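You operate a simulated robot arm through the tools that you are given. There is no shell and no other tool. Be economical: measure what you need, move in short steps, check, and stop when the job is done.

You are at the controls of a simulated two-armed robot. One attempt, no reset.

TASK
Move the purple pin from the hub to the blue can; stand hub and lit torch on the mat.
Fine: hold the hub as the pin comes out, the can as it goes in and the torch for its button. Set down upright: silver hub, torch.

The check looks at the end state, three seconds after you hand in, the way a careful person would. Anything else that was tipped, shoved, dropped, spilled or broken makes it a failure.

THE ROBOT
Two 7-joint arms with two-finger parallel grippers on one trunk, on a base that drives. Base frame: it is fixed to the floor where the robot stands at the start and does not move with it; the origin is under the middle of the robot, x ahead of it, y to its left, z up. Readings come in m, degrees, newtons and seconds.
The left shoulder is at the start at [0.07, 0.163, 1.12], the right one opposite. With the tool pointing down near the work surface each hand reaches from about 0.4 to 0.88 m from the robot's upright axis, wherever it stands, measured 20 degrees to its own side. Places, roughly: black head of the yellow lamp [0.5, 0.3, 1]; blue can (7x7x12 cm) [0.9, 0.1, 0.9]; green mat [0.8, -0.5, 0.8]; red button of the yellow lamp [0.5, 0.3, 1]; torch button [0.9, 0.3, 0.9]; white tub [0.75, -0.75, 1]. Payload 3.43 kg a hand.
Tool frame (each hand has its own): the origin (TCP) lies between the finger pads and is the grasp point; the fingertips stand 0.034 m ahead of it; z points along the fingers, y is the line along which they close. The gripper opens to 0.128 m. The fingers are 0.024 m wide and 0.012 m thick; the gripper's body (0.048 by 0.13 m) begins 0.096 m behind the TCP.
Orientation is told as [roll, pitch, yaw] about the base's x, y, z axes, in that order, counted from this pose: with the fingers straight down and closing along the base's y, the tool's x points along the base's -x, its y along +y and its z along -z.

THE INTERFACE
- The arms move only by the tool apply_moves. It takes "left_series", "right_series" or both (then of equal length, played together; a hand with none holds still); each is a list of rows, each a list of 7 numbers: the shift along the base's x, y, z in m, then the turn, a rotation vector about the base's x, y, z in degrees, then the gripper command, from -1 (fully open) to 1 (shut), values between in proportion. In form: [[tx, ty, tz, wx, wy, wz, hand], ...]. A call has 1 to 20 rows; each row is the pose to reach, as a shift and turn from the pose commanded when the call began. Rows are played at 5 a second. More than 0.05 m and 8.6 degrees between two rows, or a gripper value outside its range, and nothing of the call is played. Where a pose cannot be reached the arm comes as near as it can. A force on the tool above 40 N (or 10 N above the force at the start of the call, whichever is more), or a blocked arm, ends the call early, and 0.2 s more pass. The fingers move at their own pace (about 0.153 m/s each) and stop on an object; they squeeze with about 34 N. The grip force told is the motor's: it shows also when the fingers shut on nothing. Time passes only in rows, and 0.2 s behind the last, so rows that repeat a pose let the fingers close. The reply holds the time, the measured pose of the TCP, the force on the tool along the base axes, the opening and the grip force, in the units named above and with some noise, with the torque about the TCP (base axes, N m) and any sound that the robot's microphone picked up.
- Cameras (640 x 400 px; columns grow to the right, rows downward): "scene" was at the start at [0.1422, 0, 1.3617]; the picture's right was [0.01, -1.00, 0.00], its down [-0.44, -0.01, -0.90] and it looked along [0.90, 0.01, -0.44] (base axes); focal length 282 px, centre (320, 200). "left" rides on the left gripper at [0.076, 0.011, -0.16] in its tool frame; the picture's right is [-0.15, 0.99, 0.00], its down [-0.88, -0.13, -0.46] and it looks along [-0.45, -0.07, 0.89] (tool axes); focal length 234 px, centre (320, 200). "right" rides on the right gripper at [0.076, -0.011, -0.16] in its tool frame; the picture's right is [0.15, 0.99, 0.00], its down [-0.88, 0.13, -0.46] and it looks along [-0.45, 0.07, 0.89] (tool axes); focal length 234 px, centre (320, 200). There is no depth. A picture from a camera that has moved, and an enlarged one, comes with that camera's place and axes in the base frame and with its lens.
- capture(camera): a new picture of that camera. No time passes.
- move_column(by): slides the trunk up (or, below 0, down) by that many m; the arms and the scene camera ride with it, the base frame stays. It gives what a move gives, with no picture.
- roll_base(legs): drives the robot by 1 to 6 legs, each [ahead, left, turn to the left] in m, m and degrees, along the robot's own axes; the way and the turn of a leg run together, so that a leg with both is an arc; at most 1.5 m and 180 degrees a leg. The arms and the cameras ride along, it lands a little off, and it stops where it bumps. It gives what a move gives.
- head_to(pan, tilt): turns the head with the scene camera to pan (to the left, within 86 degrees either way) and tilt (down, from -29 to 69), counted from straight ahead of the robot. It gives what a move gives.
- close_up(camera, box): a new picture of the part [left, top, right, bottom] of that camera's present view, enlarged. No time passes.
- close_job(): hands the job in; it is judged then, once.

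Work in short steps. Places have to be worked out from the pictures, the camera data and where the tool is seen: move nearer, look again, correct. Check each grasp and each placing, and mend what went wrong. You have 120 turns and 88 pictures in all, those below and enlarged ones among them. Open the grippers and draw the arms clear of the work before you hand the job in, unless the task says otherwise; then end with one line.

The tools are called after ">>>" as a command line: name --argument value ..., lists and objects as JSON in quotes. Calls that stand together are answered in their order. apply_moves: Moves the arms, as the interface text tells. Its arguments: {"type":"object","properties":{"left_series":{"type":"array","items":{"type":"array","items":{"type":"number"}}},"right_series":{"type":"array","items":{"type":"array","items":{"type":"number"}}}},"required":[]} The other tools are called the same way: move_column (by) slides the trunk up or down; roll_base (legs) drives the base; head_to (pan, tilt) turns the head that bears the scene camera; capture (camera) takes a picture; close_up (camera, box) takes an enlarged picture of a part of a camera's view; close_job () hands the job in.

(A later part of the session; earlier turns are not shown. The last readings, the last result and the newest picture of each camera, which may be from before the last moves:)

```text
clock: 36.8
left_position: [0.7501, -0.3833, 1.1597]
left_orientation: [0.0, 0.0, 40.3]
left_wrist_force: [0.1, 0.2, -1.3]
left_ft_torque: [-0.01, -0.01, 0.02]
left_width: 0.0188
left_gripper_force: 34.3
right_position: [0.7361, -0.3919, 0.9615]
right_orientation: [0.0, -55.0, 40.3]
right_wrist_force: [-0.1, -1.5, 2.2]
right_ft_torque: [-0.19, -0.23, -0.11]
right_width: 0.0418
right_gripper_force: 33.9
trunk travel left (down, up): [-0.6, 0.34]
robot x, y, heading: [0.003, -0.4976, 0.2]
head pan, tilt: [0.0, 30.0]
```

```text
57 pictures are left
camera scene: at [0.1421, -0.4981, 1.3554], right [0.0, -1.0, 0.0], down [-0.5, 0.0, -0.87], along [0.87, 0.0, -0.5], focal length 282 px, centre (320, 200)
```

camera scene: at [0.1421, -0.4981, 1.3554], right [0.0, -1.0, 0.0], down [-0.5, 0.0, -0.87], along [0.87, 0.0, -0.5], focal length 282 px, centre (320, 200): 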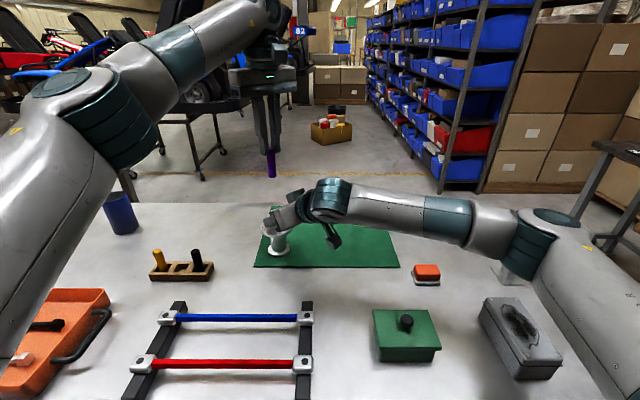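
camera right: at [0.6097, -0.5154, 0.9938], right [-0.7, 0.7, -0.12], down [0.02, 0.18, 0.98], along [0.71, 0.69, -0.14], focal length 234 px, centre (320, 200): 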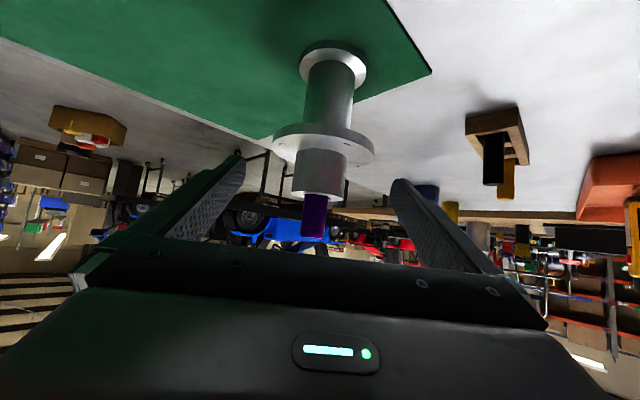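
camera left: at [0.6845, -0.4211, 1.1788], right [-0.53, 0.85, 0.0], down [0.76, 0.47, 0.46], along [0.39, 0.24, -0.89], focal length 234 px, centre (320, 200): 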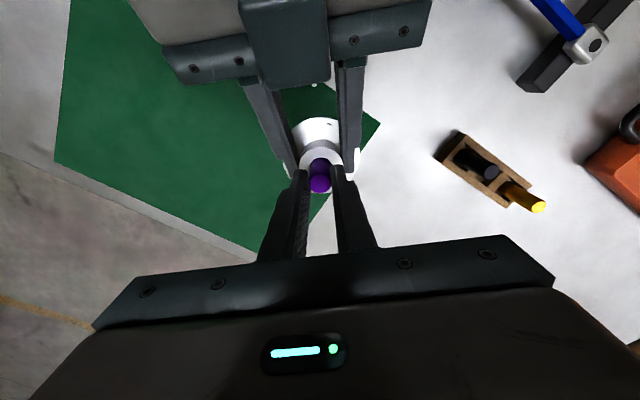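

The pin (≈78 mm long) is out. I release the hub with the right hand and back off along its approach.

>>> apply_moves --right_series '[[0, 0, 0, 0, 0, 0, 0.3], [0, 0, 0, 0, 0, 0, -0.6], [0, 0, 0, 0, 0, 0, -1], [-0.013, -0.01, 0.012, 0, 0, 0, -1], [-0.038, -0.032, 0.035, 0, 0, 0, -1], [-0.063, -0.053, 0.058, 0, 0, 0, -1], [-0.088, -0.073, 0.09, 0, 0, 0, -1]]'

>>> capture --camera "right"

```text
clock: 38.4
left_position: [0.7478, -0.3826, 1.1609]
left_orientation: [0.0, 0.0, 40.3]
left_wrist_force: [0.0, 0.1, -0.5]
left_ft_torque: [0.0, 0.01, 0.05]
left_width: 0.0188
left_gripper_force: 33.7
right_position: [0.6452, -0.4642, 1.0527]
right_orientation: [-0.1, -55.0, 40.4]
right_wrist_force: [-1.0, 1.5, -0.2]
right_ft_torque: [0.03, 0.04, 0.03]
right_width: 0.1281
right_gripper_force: 0.1
trunk travel left (down, up): [-0.6, 0.34]
robot x, y, heading: [0.0038, -0.4962, 0.4]
head pan, tilt: [0.0, 30.0]
```

```text
56 pictures are left
camera right: at [0.5194, -0.5879, 1.0815], right [-0.7, 0.7, -0.12], down [0.01, 0.18, 0.98], along [0.71, 0.69, -0.14], focal length 234 px, centre (320, 200)
```

right: 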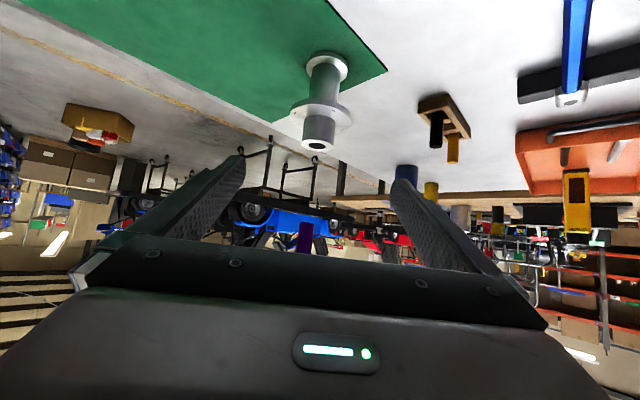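

The hub stands upright with an empty bore. From the views, the base front has roughly 9 cm to the bench frame, so I drive back left 0.45 m, then will edge forward 5 cm to bring the can into reach.

>>> roll_base --legs '[[0, 0.45, 0]]'

>>> roll_base --legs '[[0.04, 0, 0]]'

>>> capture --camera "scene"

>>> capture --camera "left"

```text
clock: 41.1
left_position: [0.747, 0.0697, 1.1596]
left_orientation: [0.0, -0.1, 40.2]
left_wrist_force: [0.1, 0.0, 0.0]
left_ft_torque: [0.01, -0.02, -0.03]
left_width: 0.0188
left_gripper_force: 33.9
right_position: [0.6445, -0.0142, 1.051]
right_orientation: [0.0, -54.9, 40.3]
right_wrist_force: [-0.3, -0.4, -0.2]
right_ft_torque: [-0.01, 0.04, 0.02]
right_width: 0.1279
right_gripper_force: 0.0
trunk travel left (down, up): [-0.6, 0.34]
robot x, y, heading: [0.0004, -0.0442, 0.5]
head pan, tilt: [0.0, 30.0]
```

```text
clock: 42.0
left_position: [0.7854, 0.0694, 1.1613]
left_orientation: [0.1, 0.0, 40.3]
left_wrist_force: [0.1, 1.1, -1.0]
left_ft_torque: [-0.01, 0.0, 0.02]
left_width: 0.0185
left_gripper_force: 34.3
right_position: [0.6827, -0.0125, 1.0525]
right_orientation: [0.0, -55.0, 40.3]
right_wrist_force: [-0.9, -0.4, 0.7]
right_ft_torque: [0.02, -0.02, 0.03]
right_width: 0.128
right_gripper_force: 0.1
trunk travel left (down, up): [-0.6, 0.34]
robot x, y, heading: [0.0407, -0.0481, 0.4]
head pan, tilt: [0.0, 30.0]
```

```text
55 pictures are left
camera scene: at [0.1789, -0.0465, 1.3556], right [0.0, -1.0, 0.0], down [-0.5, 0.0, -0.87], along [0.87, 0.0, -0.5], focal length 282 px, centre (320, 200)
```

scene: 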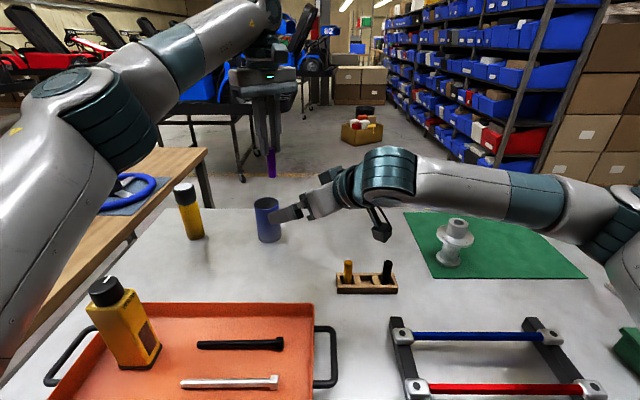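

```text
54 pictures are left
camera left: at [0.7203, 0.0305, 1.3197], right [-0.53, 0.85, 0.0], down [0.76, 0.47, 0.46], along [0.39, 0.24, -0.89], focal length 234 px, centre (320, 200)
```

left: 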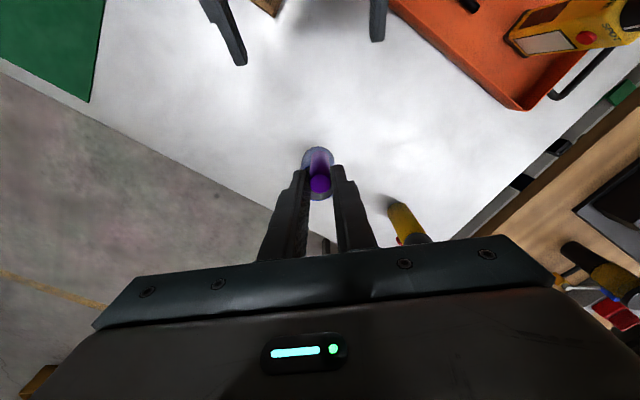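

The base moved 4 cm forward cleanly. Now I look with the right hand's camera at the can.

>>> capture --camera "right"

>>> close_up --camera "left" --box '[260, 120, 460, 260]'

```text
53 pictures are left
camera right: at [0.5577, -0.1359, 1.0812], right [-0.7, 0.7, -0.12], down [0.02, 0.18, 0.98], along [0.71, 0.69, -0.14], focal length 234 px, centre (320, 200)
```

right: 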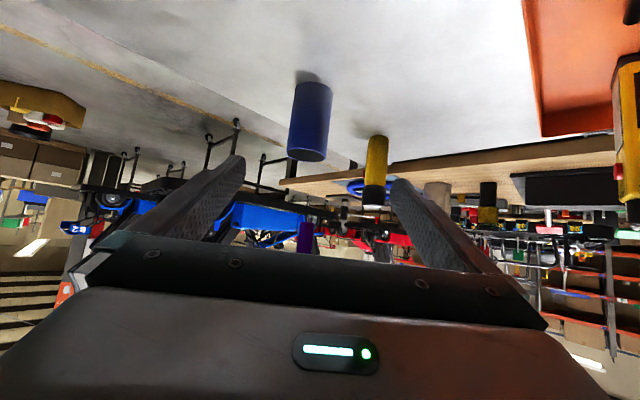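

```text
2.86 times, centred on (360, 190) of left
camera zoom: at [0.7203, 0.0305, 1.3197], right [-0.53, 0.85, 0.0], down [0.76, 0.47, 0.46], along [0.39, 0.24, -0.89], focal length 669 px, centre (206, 229)
```

zoom: 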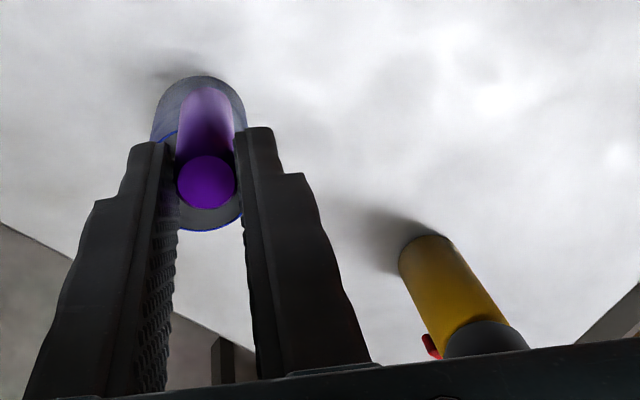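

The torch's red button shows on its far side. Can axis ≈(0.844,0.10). I bring the right hand to a pre-grasp 10 cm short of the can, fingers open, and check centring.

>>> apply_moves --right_series '[[0.03, 0.017, -0.025, 0, 0, 0, -1], [0.06, 0.034, -0.05, 0, 0, 0, -1], [0.09, 0.0515, -0.0755, 0, 0, 0, -1], [0.09, 0.0515, -0.0755, 0, 0, 0, -1]]'

>>> capture --camera "right"

```text
clock: 43.0
left_position: [0.7843, 0.07, 1.1609]
left_orientation: [0.0, -0.1, 40.3]
left_wrist_force: [-0.2, -0.1, -0.7]
left_ft_torque: [-0.01, -0.01, -0.03]
left_width: 0.0187
left_gripper_force: 34.1
right_position: [0.7739, 0.0357, 0.9764]
right_orientation: [0.0, -55.0, 40.4]
right_wrist_force: [-0.6, -0.8, 0.0]
right_ft_torque: [-0.03, -0.02, -0.03]
right_width: 0.128
right_gripper_force: 0.0
trunk travel left (down, up): [-0.6, 0.34]
robot x, y, heading: [0.0441, -0.0434, 0.3]
head pan, tilt: [0.0, 30.0]
```

```text
51 pictures are left
camera right: at [0.6489, -0.0859, 1.0044], right [-0.7, 0.7, -0.12], down [0.02, 0.18, 0.98], along [0.71, 0.69, -0.14], focal length 234 px, centre (320, 200)
```

right: 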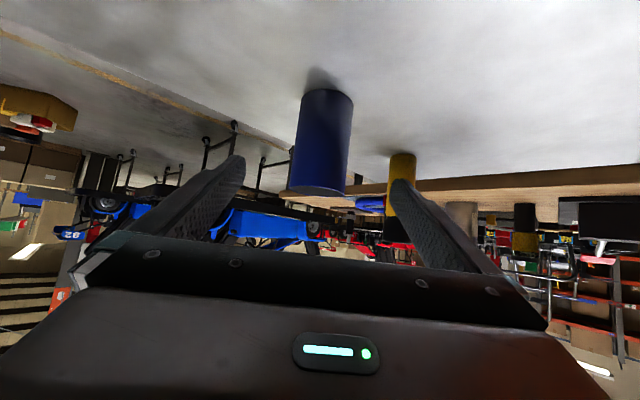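

The can is centred between the fingers. I slide in and close on it.

>>> apply_moves --right_series '[[0.022, 0.018, -0.018, 0, 0, 0, -1], [0.044, 0.037, -0.037, 0, 0, 0, -1], [0.064, 0.055, -0.054, 0, 0, 0, -1], [0.064, 0.055, -0.054, 0, 0, 0, -1]]'

>>> capture --camera "right"

```text
clock: 44.0
left_position: [0.7848, 0.0699, 1.1591]
left_orientation: [0.0, 0.0, 40.2]
left_wrist_force: [0.0, -0.9, -0.4]
left_ft_torque: [-0.02, -0.02, -0.02]
left_width: 0.019
left_gripper_force: 33.7
right_position: [0.8365, 0.0928, 0.9229]
right_orientation: [0.1, -55.0, 40.3]
right_wrist_force: [0.3, 0.7, -0.5]
right_ft_torque: [-0.02, 0.03, -0.01]
right_width: 0.128
right_gripper_force: 0.0
trunk travel left (down, up): [-0.6, 0.34]
robot x, y, heading: [0.0361, -0.0473, 0.3]
head pan, tilt: [0.0, 30.0]
```

```text
50 pictures are left
camera right: at [0.711, -0.03, 0.9514], right [-0.7, 0.7, -0.12], down [0.02, 0.18, 0.98], along [0.71, 0.69, -0.14], focal length 234 px, centre (320, 200)
```

right: 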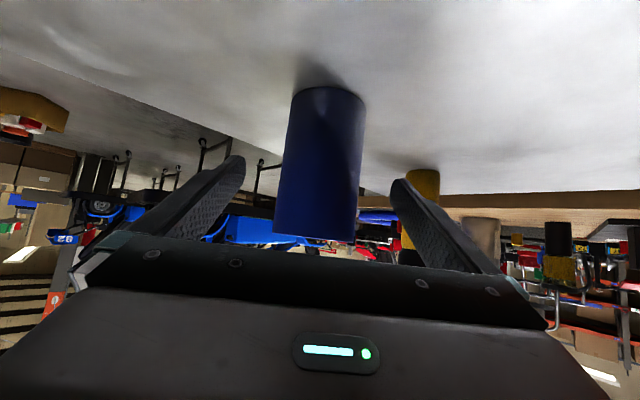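

The can axis is still ~3 cm ahead of the TCP; I go 2 cm further in and close gently.

>>> apply_moves --right_series '[[0.009, 0.0075, -0.002, 0, 0, 0, -1], [0.017, 0.0145, -0.003, 0, 0, 0, -0.6], [0.017, 0.0145, -0.003, 0, 0, 0, -0.2], [0.017, 0.0145, -0.003, 0, 0, 0, 0.1], [0.017, 0.0145, -0.003, 0, 0, 0, 0.5], [0.017, 0.0145, -0.003, 0, 0, 0, 0.5]]'

>>> capture --camera "right"

```text
clock: 45.4
left_position: [0.7859, 0.0687, 1.1596]
left_orientation: [-0.1, 0.0, 40.3]
left_wrist_force: [0.4, 0.2, -1.0]
left_ft_torque: [-0.02, -0.01, -0.04]
left_width: 0.0189
left_gripper_force: 33.8
right_position: [0.8555, 0.1081, 0.9181]
right_orientation: [-0.1, -55.0, 40.4]
right_wrist_force: [0.9, -1.0, 0.6]
right_ft_torque: [-0.01, -0.03, 0.0]
right_width: 0.0666
right_gripper_force: 34.2
trunk travel left (down, up): [-0.6, 0.34]
robot x, y, heading: [0.039, -0.0458, 0.4]
head pan, tilt: [0.0, 30.0]
```

```text
49 pictures are left
camera right: at [0.7285, -0.0151, 0.9478], right [-0.7, 0.7, -0.12], down [0.02, 0.18, 0.98], along [0.71, 0.69, -0.14], focal length 234 px, centre (320, 200)
```

right: 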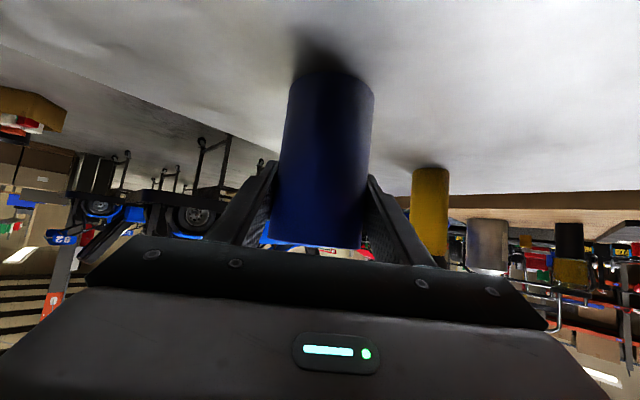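

The can is firmly held (0.0666 m), axis ≈(0.859,0.111). I tilt the left hand 15° forward (for reach) and bring the pin's lower end over the can's mouth.

>>> apply_moves --left_series '[[0.02, 0.009, -0.01, 4.85, -5.7, 0, 1], [0.04, 0.018, -0.03, 9.7, -11.4, 0, 1], [0.055, 0.026, -0.05, 9.7, -11.4, 0, 1], [0.055, 0.026, -0.06, 9.7, -11.4, 0, 1], [0.055, 0.026, -0.06, 9.7, -11.4, 0, 1]]'

>>> capture --camera "left"

>>> close_up --camera "scene" --box '[200, 100, 360, 260]'

```text
clock: 46.6
left_position: [0.8419, 0.0975, 1.099]
left_orientation: [0.0, -15.0, 40.3]
left_wrist_force: [-0.3, 0.8, -0.1]
left_ft_torque: [0.0, 0.01, -0.01]
left_width: 0.0185
left_gripper_force: 34.4
right_position: [0.8549, 0.1083, 0.9185]
right_orientation: [0.0, -54.9, 40.2]
right_wrist_force: [1.0, 0.1, 0.7]
right_ft_torque: [-0.03, -0.04, 0.04]
right_width: 0.0666
right_gripper_force: 34.2
trunk travel left (down, up): [-0.6, 0.34]
robot x, y, heading: [0.04, -0.0466, 0.2]
head pan, tilt: [0.0, 30.0]
```

```text
48 pictures are left
camera left: at [0.7466, 0.0324, 1.2333], right [-0.53, 0.85, 0.04], down [0.64, 0.37, 0.67], along [0.55, 0.38, -0.74], focal length 234 px, centre (320, 200)
```

left: 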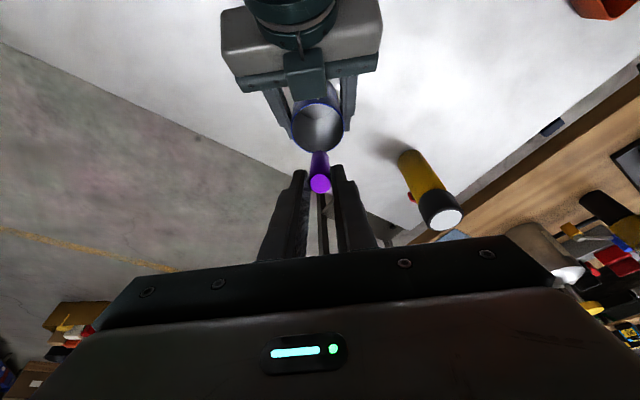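

```text
2.50 times, centred on (280, 180) of scene
camera zoom: at [0.1795, -0.0463, 1.3554], right [0.01, -1.0, 0.0], down [-0.5, 0.0, -0.87], along [0.87, 0.0, -0.5], focal length 705 px, centre (420, 250)
```

zoom: 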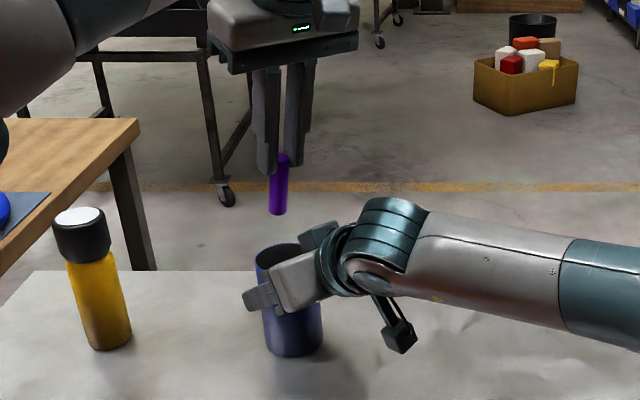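

The can's mouth centre is ≈(0.849,0.1045), the pin's end ≈1 cm beyond it. I reduce the tilt to 7°, centre and lower to just above the rim.

>>> apply_moves --left_series '[[0.001, 0.001, -0.01, -2.6, 3.05, 0, 1], [0.0025, 0.003, -0.025, -5.2, 6.1, 0, 1], [0.0025, 0.003, -0.032, -5.2, 6.1, 0, 1], [0.0025, 0.003, -0.032, -5.2, 6.1, 0, 1]]'

>>> capture --camera "left"

>>> close_up --camera "scene" --box '[200, 100, 360, 260]'

```text
clock: 47.6
left_position: [0.8438, 0.0995, 1.0667]
left_orientation: [0.0, -6.9, 40.3]
left_wrist_force: [0.2, 0.2, 0.2]
left_ft_torque: [-0.01, 0.02, 0.01]
left_width: 0.0188
left_gripper_force: 34.0
right_position: [0.8544, 0.1082, 0.9179]
right_orientation: [0.1, -55.0, 40.2]
right_wrist_force: [0.8, 0.6, 1.6]
right_ft_torque: [-0.01, -0.06, 0.02]
right_width: 0.0667
right_gripper_force: 33.6
trunk travel left (down, up): [-0.6, 0.34]
robot x, y, heading: [0.0396, -0.0467, 0.4]
head pan, tilt: [0.0, 30.0]
```

```text
46 pictures are left
camera left: at [0.7647, 0.049, 1.2163], right [-0.53, 0.85, 0.02], down [0.71, 0.43, 0.56], along [0.47, 0.31, -0.83], focal length 234 px, centre (320, 200)
```

left: 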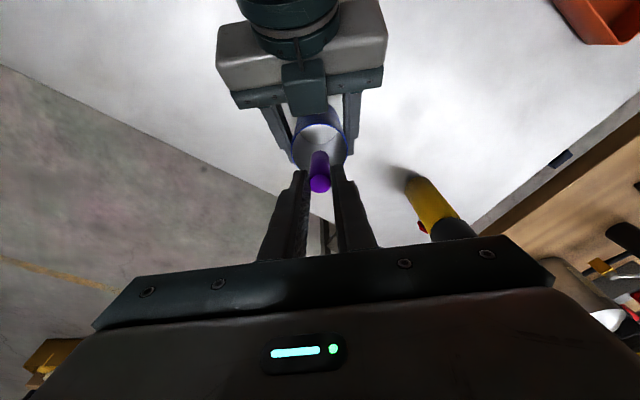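

```text
2.50 times, centred on (280, 180) of scene
camera zoom: at [0.1795, -0.0462, 1.3554], right [0.01, -1.0, 0.0], down [-0.5, 0.0, -0.87], along [0.87, 0.0, -0.5], focal length 705 px, centre (420, 250)
```

zoom: 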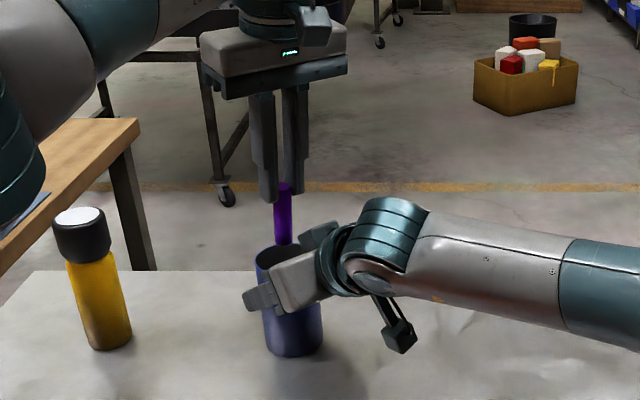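

The pin is centred over the mouth. I lower it in, watching force.

>>> apply_moves --left_series '[[0, 0, -0.02, 0, 0, 0, 1], [0, 0, -0.04, 0, 0, 0, 1], [0, 0, -0.06, 0, 0, 0, 1], [-0.001, -0.001, -0.08, 0, 0, 0, 1], [-0.001, -0.001, -0.08, 0, 0, 0, 1]]'

>>> capture --camera "left"

>>> close_up --camera "scene" --box '[200, 100, 360, 260]'

```text
clock: 48.8
left_position: [0.8434, 0.0977, 0.9886]
left_orientation: [0.0, -7.0, 40.2]
left_wrist_force: [1.8, 0.9, 2.3]
left_ft_torque: [0.04, -0.05, -0.04]
left_width: 0.0187
left_gripper_force: 33.9
right_position: [0.8548, 0.1068, 0.9181]
right_orientation: [0.1, -55.0, 40.3]
right_wrist_force: [-1.3, -1.5, 0.4]
right_ft_torque: [0.12, -0.2, 0.0]
right_width: 0.0666
right_gripper_force: 34.1
trunk travel left (down, up): [-0.6, 0.34]
robot x, y, heading: [0.0395, -0.0453, 0.5]
head pan, tilt: [0.0, 30.0]
```

```text
44 pictures are left
camera left: at [0.7634, 0.0468, 1.1369], right [-0.53, 0.85, 0.02], down [0.71, 0.43, 0.56], along [0.47, 0.31, -0.83], focal length 234 px, centre (320, 200)
```

left: 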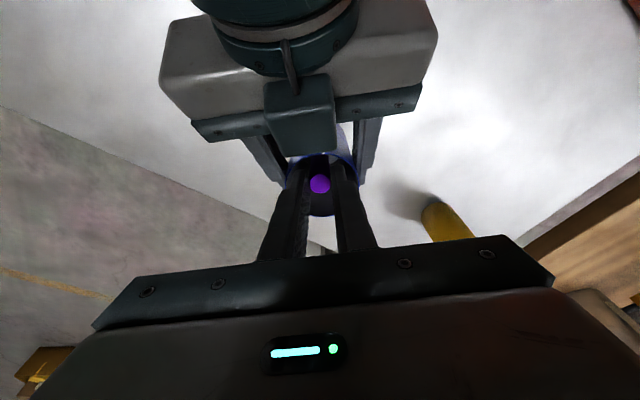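

```text
2.50 times, centred on (280, 180) of scene
camera zoom: at [0.1793, -0.0463, 1.3554], right [0.01, -1.0, 0.0], down [-0.5, 0.0, -0.87], along [0.87, 0.0, -0.5], focal length 705 px, centre (420, 250)
```

zoom: 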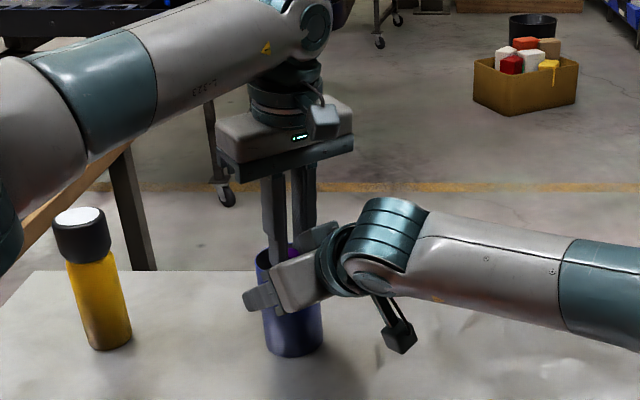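

The pin is ~6 cm inside the can. I open slightly to release and then rise.

>>> apply_moves --left_series '[[0, 0, 0, 0, 0, 0, 0.55], [0, 0, 0, 0, 0, 0, 0.45], [0, 0, 0, 0, 0, 0, 0.45], [0, 0, 0.02, 0, 0, 0, 0.45], [0, 0, 0.05, 0, 0, 0, 0.45], [0, 0, 0.08, 0, 0, 0, 0.3], [0, 0, 0.08, 0, 0, 0, 0.3]]'

>>> capture --camera "left"

```text
clock: 50.4
left_position: [0.8432, 0.099, 1.0681]
left_orientation: [0.0, -6.9, 40.3]
left_wrist_force: [0.1, 0.7, -1.2]
left_ft_torque: [-0.03, 0.01, -0.02]
left_width: 0.0447
left_gripper_force: 0.0
right_position: [0.8549, 0.1083, 0.917]
right_orientation: [-0.1, -54.9, 40.3]
right_wrist_force: [-0.4, 0.0, -0.8]
right_ft_torque: [0.0, -0.04, -0.01]
right_width: 0.0666
right_gripper_force: 33.9
trunk travel left (down, up): [-0.6, 0.34]
robot x, y, heading: [0.0374, -0.0449, 0.4]
head pan, tilt: [0.0, 30.0]
```

```text
42 pictures are left
camera left: at [0.7639, 0.0482, 1.217], right [-0.53, 0.85, 0.02], down [0.71, 0.43, 0.56], along [0.47, 0.31, -0.83], focal length 234 px, centre (320, 200)
```

left: 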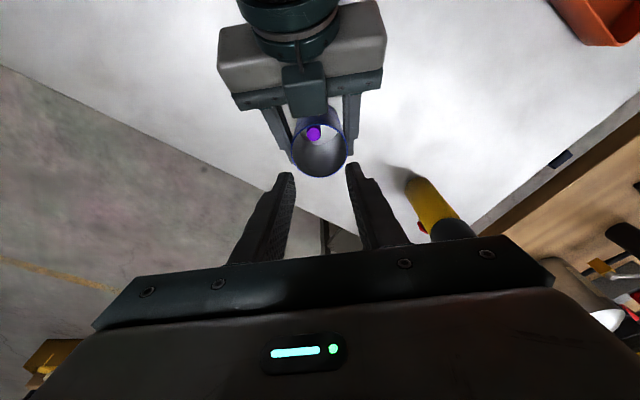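

The pin is inside the can. I draw the left hand up and back, then open the right hand and back it out from the can.

>>> apply_moves --left_series '[[-0.01, -0.005, 0.03, 0, 0, 0, 0.3], [-0.03, -0.01, 0.06, 0, 0, 0, 0], [-0.05, -0.01, 0.1, 0, 0, 0, 0], [-0.05, 0.03, 0.11, 0, 0, 0, 0]]'

>>> apply_moves --right_series '[[0, 0, 0, 0, 0, 0, 0.3], [0, 0, 0, 0, 0, 0, -0.3], [0, 0, 0, 0, 0, 0, -1], [0, 0, 0, 0, 0, 0, -1], [-0.025, -0.021, 0.02, 0, 0, 0, -1], [-0.055, -0.047, 0.05, 0, 0, 0, -1], [-0.08, -0.068, 0.08, 0, 0, 0, -1], [-0.105, -0.1, 0.11, 0, 0, 0, -1], [-0.105, -0.14, 0.14, 0, 0, 0, -1]]'

>>> capture --camera "scene"

```text
clock: 51.4
left_position: [0.7945, 0.1328, 1.1766]
left_orientation: [-0.1, -6.8, 40.3]
left_wrist_force: [0.0, 0.5, -0.6]
left_ft_torque: [-0.04, 0.04, 0.01]
left_width: 0.0643
left_gripper_force: 0.0
right_position: [0.8543, 0.1099, 0.9185]
right_orientation: [-0.2, -54.9, 40.5]
right_wrist_force: [0.0, 0.2, -1.3]
right_ft_torque: [0.03, 0.0, -0.02]
right_width: 0.0664
right_gripper_force: 33.8
trunk travel left (down, up): [-0.6, 0.34]
robot x, y, heading: [0.0419, -0.0484, 0.2]
head pan, tilt: [0.0, 30.0]
```

```text
refused: row 8 steps farther than a row can; nothing moved
```

```text
41 pictures are left
camera scene: at [0.1802, -0.0433, 1.3552], right [0.01, -1.0, 0.0], down [-0.5, 0.0, -0.87], along [0.87, 0.0, -0.5], focal length 282 px, centre (320, 200)
```

scene: 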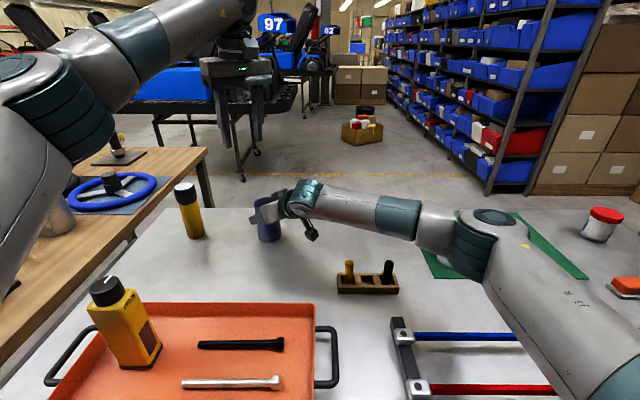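

Left is clear; the right series was refused for a long row, so I resend it with shorter steps.

>>> apply_moves --right_series '[[0, 0, 0, 0, 0, 0, 0.3], [0, 0, 0, 0, 0, 0, -0.3], [0, 0, 0, 0, 0, 0, -1], [0, 0, 0, 0, 0, 0, -1], [-0.025, -0.021, 0.02, 0, 0, 0, -1], [-0.05, -0.043, 0.045, 0, 0, 0, -1], [-0.075, -0.065, 0.07, 0, 0, 0, -1], [-0.095, -0.085, 0.095, 0, 0, 0, -1], [-0.105, -0.11, 0.12, 0, 0, 0, -1], [-0.105, -0.14, 0.14, 0, 0, 0, -1]]'

>>> capture --camera "scene"

>>> capture --camera "left"

```text
clock: 53.6
left_position: [0.7954, 0.1277, 1.1783]
left_orientation: [0.1, -7.0, 40.4]
left_wrist_force: [-0.4, 0.1, 0.5]
left_ft_torque: [0.0, -0.03, 0.01]
left_width: 0.0641
left_gripper_force: 0.0
right_position: [0.7485, -0.0347, 1.0596]
right_orientation: [0.0, -55.0, 40.3]
right_wrist_force: [-0.6, 0.0, -0.2]
right_ft_torque: [0.0, 0.02, 0.02]
right_width: 0.1279
right_gripper_force: 0.0
trunk travel left (down, up): [-0.6, 0.34]
robot x, y, heading: [0.0363, -0.0438, 0.1]
head pan, tilt: [0.0, 30.0]
```

```text
40 pictures are left
camera scene: at [0.1789, -0.0478, 1.3554], right [0.01, -1.0, 0.0], down [-0.5, 0.0, -0.87], along [0.87, 0.0, -0.5], focal length 282 px, centre (320, 200)
```

scene: 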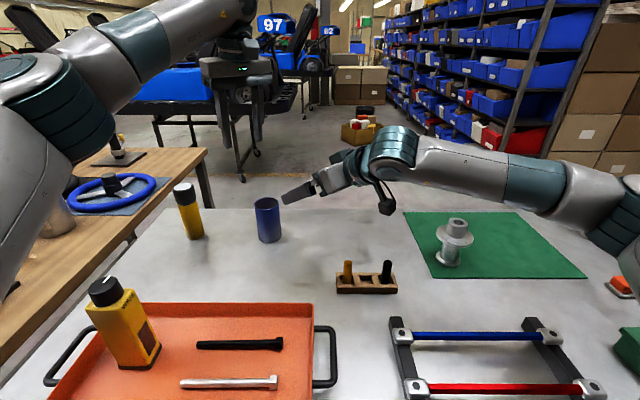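

```text
39 pictures are left
camera left: at [0.7145, 0.0765, 1.3272], right [-0.53, 0.85, 0.02], down [0.71, 0.43, 0.56], along [0.47, 0.31, -0.83], focal length 234 px, centre (320, 200)
```

left: 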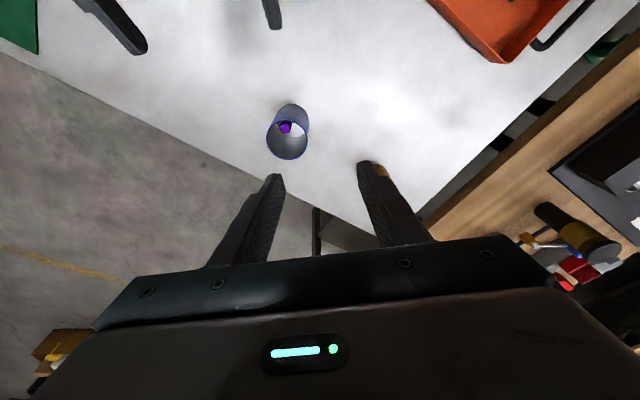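

Can upright, pin inside, everything else in place. Next the torch: I raise the trunk 0.12 m so the left arm stays above the lamp, and move the left hand back with heading turned to 20°.

>>> move_column --by 0.12

>>> apply_moves --left_series '[[-0.02, 0.02, 0, 0, 0, -7, -1], [-0.04, 0.04, 0, 0, 0, -14, -1], [-0.06, 0.06, -0.01, 0, 0, -20, -1], [-0.08, 0.09, -0.02, 0, 0, -20, -1]]'

>>> apply_moves --left_series '[[0, 0.01, -0.02, 2.6, -7.1, 0, -1], [0, 0.02, -0.04, 5.3, -14.2, 0, -1], [0, 0.03, -0.06, 7.9, -21.4, 0, -1], [0.01, 0.04, -0.08, 10.6, -28.5, 0, -1], [0.02, 0.05, -0.1, 13.2, -35.6, 0, -1], [0.02, 0.05, -0.1, 13.2, -35.6, 0, -1]]'

>>> capture --camera "left"

>>> capture --camera "scene"

```text
clock: 55.1
left_position: [0.794, 0.1296, 1.2981]
left_orientation: [0.0, -7.0, 40.3]
left_wrist_force: [-0.1, -0.2, 0.7]
left_ft_torque: [0.03, -0.01, 0.01]
left_width: 0.064
left_gripper_force: 0.1
right_position: [0.7496, -0.0336, 1.1798]
right_orientation: [0.0, -55.0, 40.2]
right_wrist_force: [0.4, -0.6, 0.8]
right_ft_torque: [0.01, 0.01, -0.01]
right_width: 0.128
right_gripper_force: 0.1
trunk travel left (down, up): [-0.72, 0.22]
robot x, y, heading: [0.0387, -0.0416, 0.2]
head pan, tilt: [0.0, 30.0]
```

```text
clock: 56.1
left_position: [0.713, 0.2243, 1.2779]
left_orientation: [-0.1, -7.1, 20.1]
left_wrist_force: [0.0, -0.3, -0.5]
left_ft_torque: [-0.06, -0.05, 0.02]
left_width: 0.1281
left_gripper_force: 0.0
right_position: [0.7483, -0.0289, 1.1806]
right_orientation: [-0.2, -54.9, 40.6]
right_wrist_force: [-0.3, 0.5, 1.0]
right_ft_torque: [-0.05, 0.02, -0.05]
right_width: 0.1281
right_gripper_force: 0.0
trunk travel left (down, up): [-0.72, 0.22]
robot x, y, heading: [0.0381, -0.0467, 0.5]
head pan, tilt: [0.0, 30.0]
```

```text
clock: 57.5
left_position: [0.736, 0.2702, 1.1774]
left_orientation: [0.1, -45.1, 20.1]
left_wrist_force: [-0.4, 0.5, 0.2]
left_ft_torque: [0.01, 0.0, 0.03]
left_width: 0.1279
left_gripper_force: 0.0
right_position: [0.7491, -0.0341, 1.18]
right_orientation: [0.1, -55.1, 40.3]
right_wrist_force: [0.1, -0.4, -0.5]
right_ft_torque: [0.01, -0.03, -0.02]
right_width: 0.1278
right_gripper_force: 0.1
trunk travel left (down, up): [-0.72, 0.22]
robot x, y, heading: [0.0401, -0.0425, 0.1]
head pan, tilt: [0.0, 30.0]
```

```text
38 pictures are left
camera left: at [0.5749, 0.2255, 1.236], right [-0.25, 0.96, 0.1], down [0.33, -0.02, 0.94], along [0.91, 0.27, -0.31], focal length 234 px, centre (320, 200)
```

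left: 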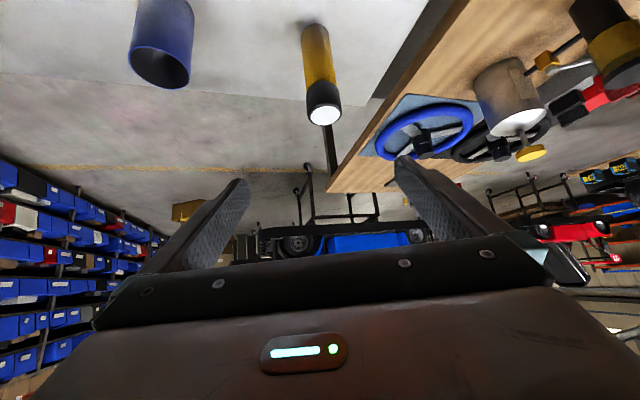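

```text
37 pictures are left
camera scene: at [0.1793, -0.0471, 1.4754], right [0.0, -1.0, 0.0], down [-0.5, 0.0, -0.87], along [0.87, 0.0, -0.5], focal length 282 px, centre (320, 200)
```

scene: 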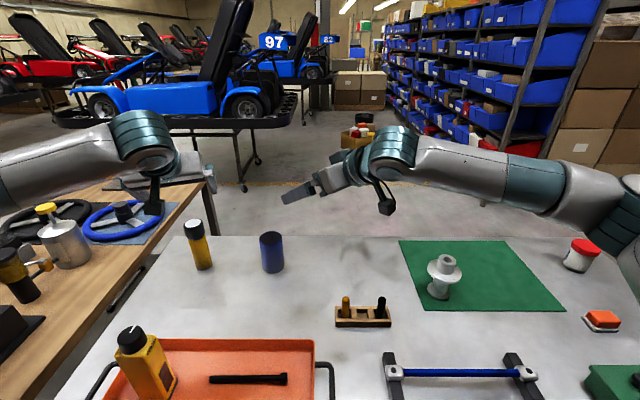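

The forearm would come too low for a deep-tilt grasp beside the bench items, so I take the torch by its head from above instead. I reduce tilt to 20° and turn heading to -10° (button ≈ straight ahead, on the far side).

>>> apply_moves --left_series '[[0, 0.01, 0, -2.85, 7.8, 0, -1], [0, 0.02, 0, -5.7, 15.7, 0, -1], [0.01, 0.03, 0, -8.55, 23.5, 0, -1], [0.01, 0.03, 0, -8.55, 23.5, 0, -1]]'

>>> apply_moves --left_series '[[0.01, 0.005, -0.01, 0, 0, -7.5, -1], [0.02, 0.01, -0.02, 0, 0, -15, -1], [0.03, 0.015, -0.03, 0, 0, -22.5, -1], [0.05, 0.025, -0.04, 0, 0, -30, -1], [0.05, 0.025, -0.04, 0, 0, -30, -1]]'

>>> capture --camera "left"

>>> capture --camera "scene"

```text
clock: 58.5
left_position: [0.7446, 0.2994, 1.1782]
left_orientation: [0.1, -19.9, 20.2]
left_wrist_force: [-1.0, -0.1, 0.5]
left_ft_torque: [-0.05, -0.02, 0.01]
left_width: 0.1279
left_gripper_force: 0.0
right_position: [0.7489, -0.0325, 1.1814]
right_orientation: [0.0, -55.0, 40.5]
right_wrist_force: [0.2, -0.1, -0.6]
right_ft_torque: [0.02, 0.03, -0.02]
right_width: 0.1282
right_gripper_force: 0.1
trunk travel left (down, up): [-0.72, 0.22]
robot x, y, heading: [0.0373, -0.0455, 0.3]
head pan, tilt: [0.0, 30.0]
```

```text
clock: 59.7
left_position: [0.7952, 0.3253, 1.139]
left_orientation: [0.2, -20.0, -9.8]
left_wrist_force: [1.0, 0.1, 1.0]
left_ft_torque: [0.02, -0.01, -0.01]
left_width: 0.128
left_gripper_force: 0.1
right_position: [0.7493, -0.0334, 1.1801]
right_orientation: [0.0, -55.0, 40.2]
right_wrist_force: [-0.7, -0.5, 0.5]
right_ft_torque: [0.02, -0.03, -0.02]
right_width: 0.1283
right_gripper_force: 0.1
trunk travel left (down, up): [-0.72, 0.22]
robot x, y, heading: [0.0403, -0.0439, 0.4]
head pan, tilt: [0.0, 30.0]
```

```text
36 pictures are left
camera left: at [0.6728, 0.3575, 1.2635], right [0.3, 0.95, 0.05], down [0.64, -0.24, 0.73], along [0.71, -0.19, -0.68], focal length 234 px, centre (320, 200)
```

left: 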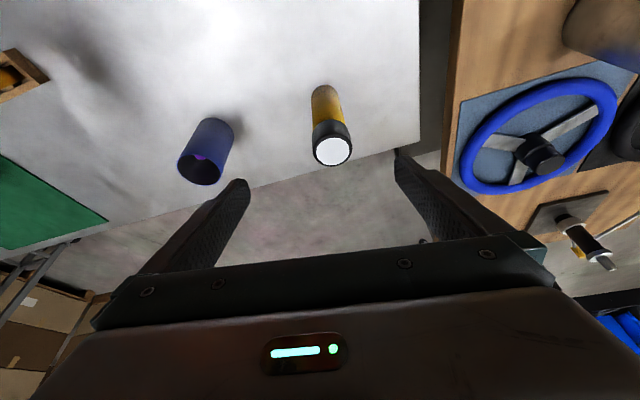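

```text
35 pictures are left
camera scene: at [0.1788, -0.0465, 1.4755], right [0.01, -1.0, 0.0], down [-0.5, 0.0, -0.87], along [0.87, 0.0, -0.5], focal length 282 px, centre (320, 200)
```

scene: 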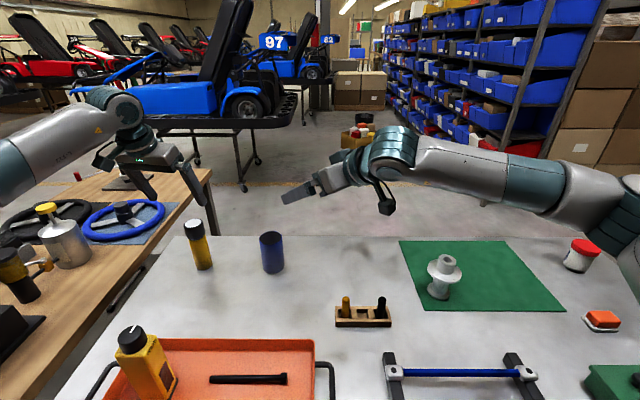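

Torch axis ≈(0.848,0.330), head top ≈1.01. I descend along the tool axis to straddle the head (TCP z 0.985).

>>> apply_moves --left_series '[[0.009, 0.01, -0.041, 0, 0, 0, -1], [0.021, 0.009, -0.076, 0, 0, 0, -1], [0.034, 0.007, -0.114, 0, 0, 0, -1], [0.048, 0.005, -0.152, 0, 0, 0, -1], [0.048, 0.005, -0.152, 0, 0, 0, -1]]'

>>> capture --camera "left"

>>> close_up --camera "scene" --box '[100, 120, 300, 290]'

```text
clock: 60.9
left_position: [0.8414, 0.3295, 0.9864]
left_orientation: [0.2, -20.0, -9.8]
left_wrist_force: [-0.8, -0.4, -0.5]
left_ft_torque: [0.0, -0.05, 0.05]
left_width: 0.1279
left_gripper_force: 0.1
right_position: [0.7482, -0.0325, 1.1802]
right_orientation: [0.0, -55.0, 40.4]
right_wrist_force: [0.6, 0.0, 1.1]
right_ft_torque: [-0.02, 0.0, 0.0]
right_width: 0.1283
right_gripper_force: 0.0
trunk travel left (down, up): [-0.72, 0.22]
robot x, y, heading: [0.0415, -0.0454, 0.3]
head pan, tilt: [0.0, 30.0]
```

```text
34 pictures are left
camera left: at [0.7186, 0.3627, 1.1103], right [0.3, 0.95, 0.05], down [0.64, -0.24, 0.73], along [0.71, -0.19, -0.68], focal length 234 px, centre (320, 200)
```

left: 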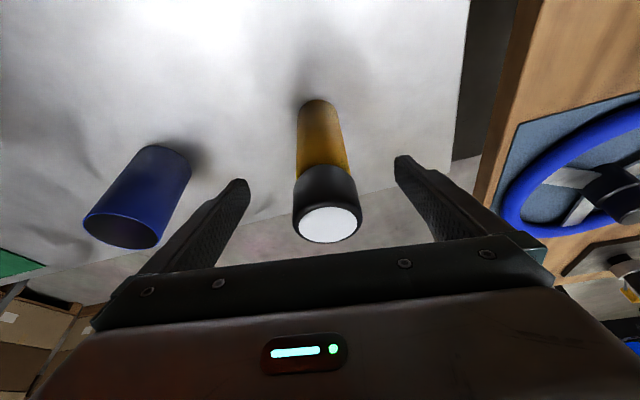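

```text
2.35 times, centred on (200, 205) of scene
camera zoom: at [0.1785, -0.0465, 1.4755], right [0.01, -1.0, 0.0], down [-0.5, 0.0, -0.87], along [0.87, 0.0, -0.5], focal length 664 px, centre (602, 188)
```

zoom: 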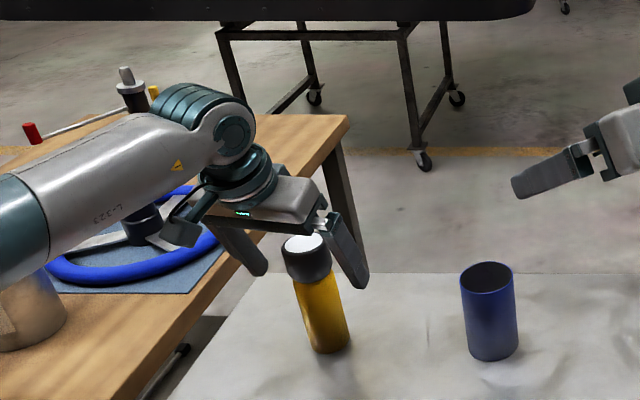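

The head sits centred between the fingers. I move 6 mm further forward and close gently.

>>> apply_moves --left_series '[[0.006, -0.001, 0, 0, 0, 0, -0.6], [0.006, -0.001, 0, 0, 0, 0, -0.2], [0.006, -0.001, 0, 0, 0, 0, 0.1], [0.006, -0.001, 0, 0, 0, 0, 0.4], [0.006, -0.001, 0, 0, 0, 0, 0.5], [0.006, -0.001, 0, 0, 0, 0, 0.5]]'

>>> capture --camera "left"

```text
clock: 62.3
left_position: [0.8473, 0.3286, 0.9866]
left_orientation: [0.2, -20.0, -9.8]
left_wrist_force: [0.0, 1.6, 1.7]
left_ft_torque: [0.1, -0.01, 0.04]
left_width: 0.053
left_gripper_force: 34.1
right_position: [0.7489, -0.033, 1.18]
right_orientation: [0.0, -55.0, 40.3]
right_wrist_force: [-0.3, -0.2, -0.1]
right_ft_torque: [0.01, -0.01, 0.0]
right_width: 0.1282
right_gripper_force: 0.1
trunk travel left (down, up): [-0.72, 0.22]
robot x, y, heading: [0.0388, -0.0462, 0.4]
head pan, tilt: [0.0, 30.0]
```

```text
32 pictures are left
camera left: at [0.7249, 0.3619, 1.1103], right [0.3, 0.95, 0.05], down [0.64, -0.24, 0.73], along [0.71, -0.19, -0.68], focal length 234 px, centre (320, 200)
```

left: 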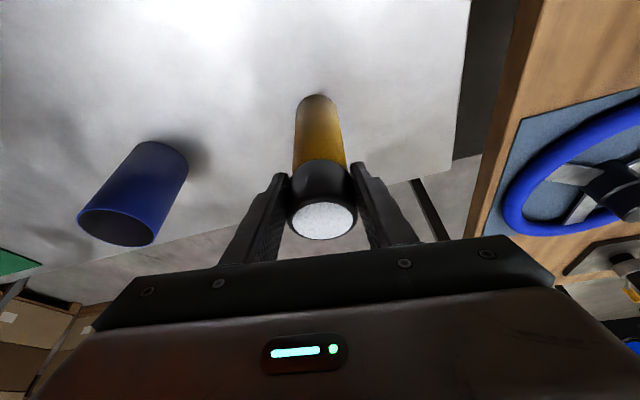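

The head is gripped (0.053 m). I lift the torch 0.14 m and check it hangs upright.

>>> apply_moves --left_series '[[0, 0, 0.02, 0, 0, 0, 1], [-0.01, 0, 0.05, 0, 0, 0, 1], [-0.02, 0, 0.09, 0, 0, 0, 1], [-0.03, 0, 0.13, 0, 0, 0, 1], [-0.04, 0, 0.15, 0, 0, 0, 1], [-0.04, 0, 0.15, 0, 0, 0, 1]]'

>>> capture --camera "scene"

```text
clock: 63.7
left_position: [0.8122, 0.3281, 1.1354]
left_orientation: [0.2, -19.8, -9.8]
left_wrist_force: [-0.6, -0.4, -1.9]
left_ft_torque: [-0.03, 0.05, -0.03]
left_width: 0.0527
left_gripper_force: 33.7
right_position: [0.7497, -0.0324, 1.1785]
right_orientation: [0.1, -54.9, 40.3]
right_wrist_force: [0.5, 0.9, -0.4]
right_ft_torque: [0.04, 0.05, -0.01]
right_width: 0.1281
right_gripper_force: 0.1
trunk travel left (down, up): [-0.72, 0.22]
robot x, y, heading: [0.0422, -0.0384, 0.1]
head pan, tilt: [0.0, 30.0]
```

```text
31 pictures are left
camera scene: at [0.1806, -0.0461, 1.4752], right [0.01, -1.0, 0.0], down [-0.5, 0.0, -0.87], along [0.87, 0.0, -0.5], focal length 282 px, centre (320, 200)
```

scene: 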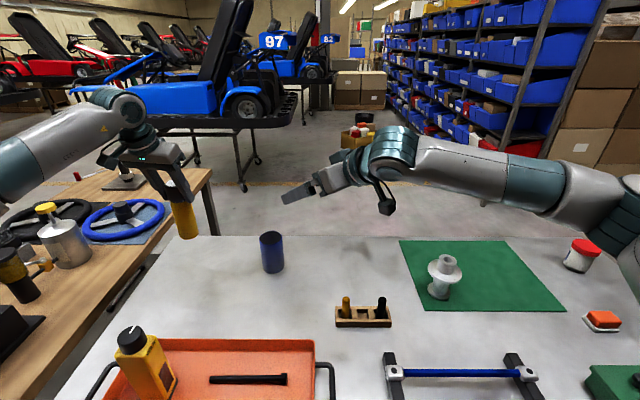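

Torch held upright, bottom at ≈0.99. I raise it 5 cm more and drive right 0.45 m to the mat.

>>> apply_moves --left_series '[[-0.01, -0.01, 0.03, 0, 0, 0, 1], [-0.02, -0.03, 0.06, 0, 0, 0, 1], [-0.02, -0.03, 0.06, 0, 0, 0, 1]]'

>>> roll_base --legs '[[0, -0.45, 0]]'

>>> capture --camera "scene"

```text
clock: 64.5
left_position: [0.7881, 0.2986, 1.1966]
left_orientation: [0.1, -19.8, -9.9]
left_wrist_force: [1.0, 0.7, -2.9]
left_ft_torque: [-0.02, 0.01, -0.01]
left_width: 0.0526
left_gripper_force: 34.1
right_position: [0.7506, -0.0319, 1.18]
right_orientation: [0.0, -54.8, 40.3]
right_wrist_force: [0.0, 0.1, -0.4]
right_ft_torque: [0.04, 0.03, -0.02]
right_width: 0.1282
right_gripper_force: 0.0
trunk travel left (down, up): [-0.72, 0.22]
robot x, y, heading: [0.0377, -0.0461, 0.3]
head pan, tilt: [0.0, 30.0]
```

```text
clock: 67.2
left_position: [0.791, -0.1527, 1.1967]
left_orientation: [0.1, -19.9, -9.8]
left_wrist_force: [-0.8, -0.5, -2.8]
left_ft_torque: [-0.02, -0.01, -0.01]
left_width: 0.053
left_gripper_force: 34.6
right_position: [0.7514, -0.4818, 1.1795]
right_orientation: [0.0, -55.0, 40.3]
right_wrist_force: [0.2, 0.0, -0.6]
right_ft_torque: [-0.01, 0.0, -0.01]
right_width: 0.1281
right_gripper_force: 0.1
trunk travel left (down, up): [-0.72, 0.22]
robot x, y, heading: [0.0423, -0.4898, 0.2]
head pan, tilt: [0.0, 30.0]
```

```text
30 pictures are left
camera scene: at [0.1814, -0.4942, 1.4753], right [0.0, -1.0, 0.0], down [-0.5, 0.0, -0.87], along [0.87, 0.0, -0.5], focal length 282 px, centre (320, 200)
```

scene: 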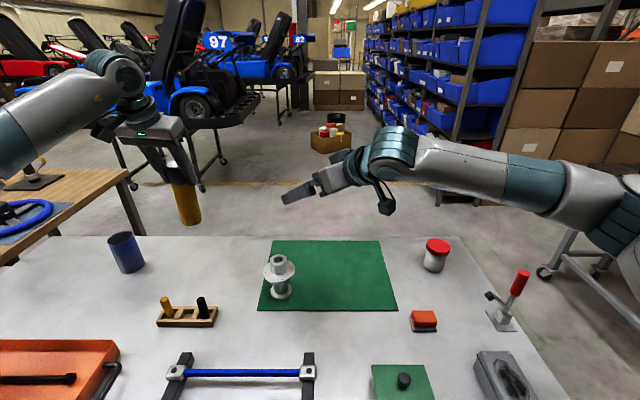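

I move the right hand aside to the right with heading 80° and fingers shut, then swing the torch over the mat while yawing it -80° so the button faces the right hand.

>>> apply_moves --right_series '[[-0.015, -0.035, 0, 0, 0, 6.7, -0.3], [-0.03, -0.07, 0, 0, 0, 13.4, 0.3], [-0.045, -0.105, 0, 0, 0, 20, 1], [-0.06, -0.14, 0, 0, 0, 26.7, 1], [-0.07, -0.175, 0, 0, 0, 33.4, 1], [-0.07, -0.21, 0, 0, 0, 40, 1], [-0.07, -0.21, 0, 0, 0, 40, 1]]'

>>> apply_moves --left_series '[[0, -0.036, 0, 0, 0, -8, 1], [0, -0.072, 0, 0, 0, -16, 1], [0, -0.108, 0, 0, 0, -24, 1], [0, -0.144, 0, 0, 0, -32, 1], [0, -0.18, 0, 0, 0, -40, 1], [0, -0.216, 0, 0, 0, -48, 1], [0, -0.252, 0, 0, 0, -56, 1], [0, -0.288, 0, 0, 0, -64, 1], [0, -0.324, 0, 0, 0, -72, 1], [0, -0.36, 0, 0, 0, -80, 1], [0, -0.36, 0, 0, 0, -80, 1]]'

>>> capture --camera "scene"

>>> capture --camera "right"

```text
clock: 69.0
left_position: [0.7897, -0.1574, 1.1989]
left_orientation: [0.3, -19.8, -10.1]
left_wrist_force: [-1.2, 0.2, -1.8]
left_ft_torque: [0.09, 0.01, 0.0]
left_width: 0.0528
left_gripper_force: 34.1
right_position: [0.4925, -0.6058, 1.2133]
right_orientation: [4.9, -44.4, 82.6]
right_wrist_force: [-0.9, -1.1, -0.3]
right_ft_torque: [0.05, -0.04, -0.06]
right_width: 0.0
right_gripper_force: 32.6
right hand out of reach, approached as far as the arm can: row 3, 4, 5, 6, 7
trunk travel left (down, up): [-0.72, 0.22]
robot x, y, heading: [0.0437, -0.4921, 0.0]
head pan, tilt: [0.0, 30.0]
stopped in row 7 (right hand): the arm was blocked; the commanded pose is now the measured one
```

```text
clock: 71.4
left_position: [0.5806, -0.4649, 1.2244]
left_orientation: [3.9, -19.7, -79.3]
left_wrist_force: [0.3, -0.3, -2.1]
left_ft_torque: [0.05, 0.02, 0.0]
left_width: 0.0526
left_gripper_force: 34.6
left hand out of reach, approached as far as the arm can: row 4, 5, 6, 7, 8, 9, 10, 11
right_position: [0.495, -0.6016, 1.2136]
right_orientation: [5.0, -44.3, 82.6]
right_wrist_force: [-0.6, -0.5, -0.3]
right_ft_torque: [0.02, 0.02, 0.0]
right_width: 0.0001
right_gripper_force: 32.8
trunk travel left (down, up): [-0.72, 0.22]
robot x, y, heading: [0.0404, -0.493, 0.1]
head pan, tilt: [0.0, 30.0]
```

```text
29 pictures are left
camera scene: at [0.1809, -0.4947, 1.4754], right [0.0, -1.0, 0.0], down [-0.5, 0.0, -0.87], along [0.87, 0.0, -0.5], focal length 282 px, centre (320, 200)
```

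scene: 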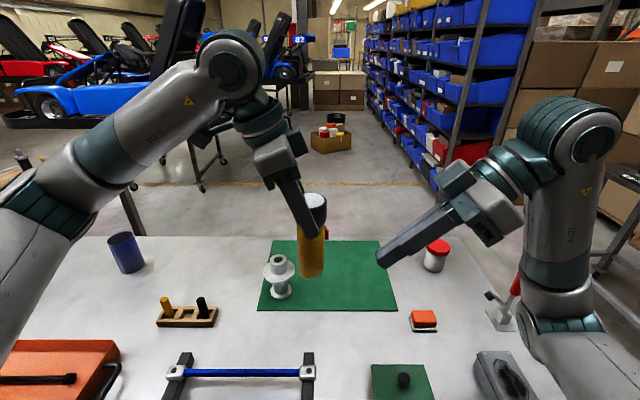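

```text
28 pictures are left
camera right: at [0.4976, -0.7702, 1.2739], right [-1.0, -0.04, -0.04], down [-0.05, 0.31, 0.95], along [-0.02, 0.95, -0.32], focal length 234 px, centre (320, 200)
```

right: 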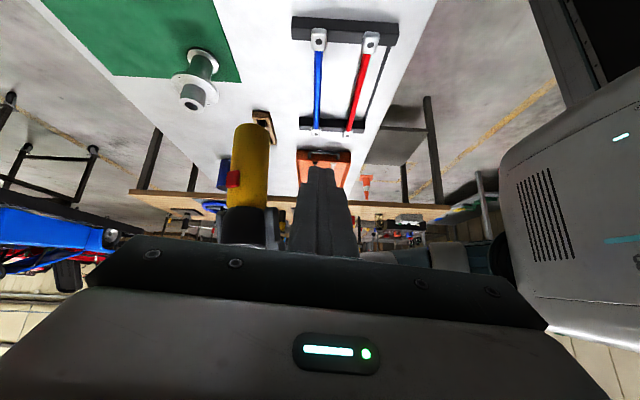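

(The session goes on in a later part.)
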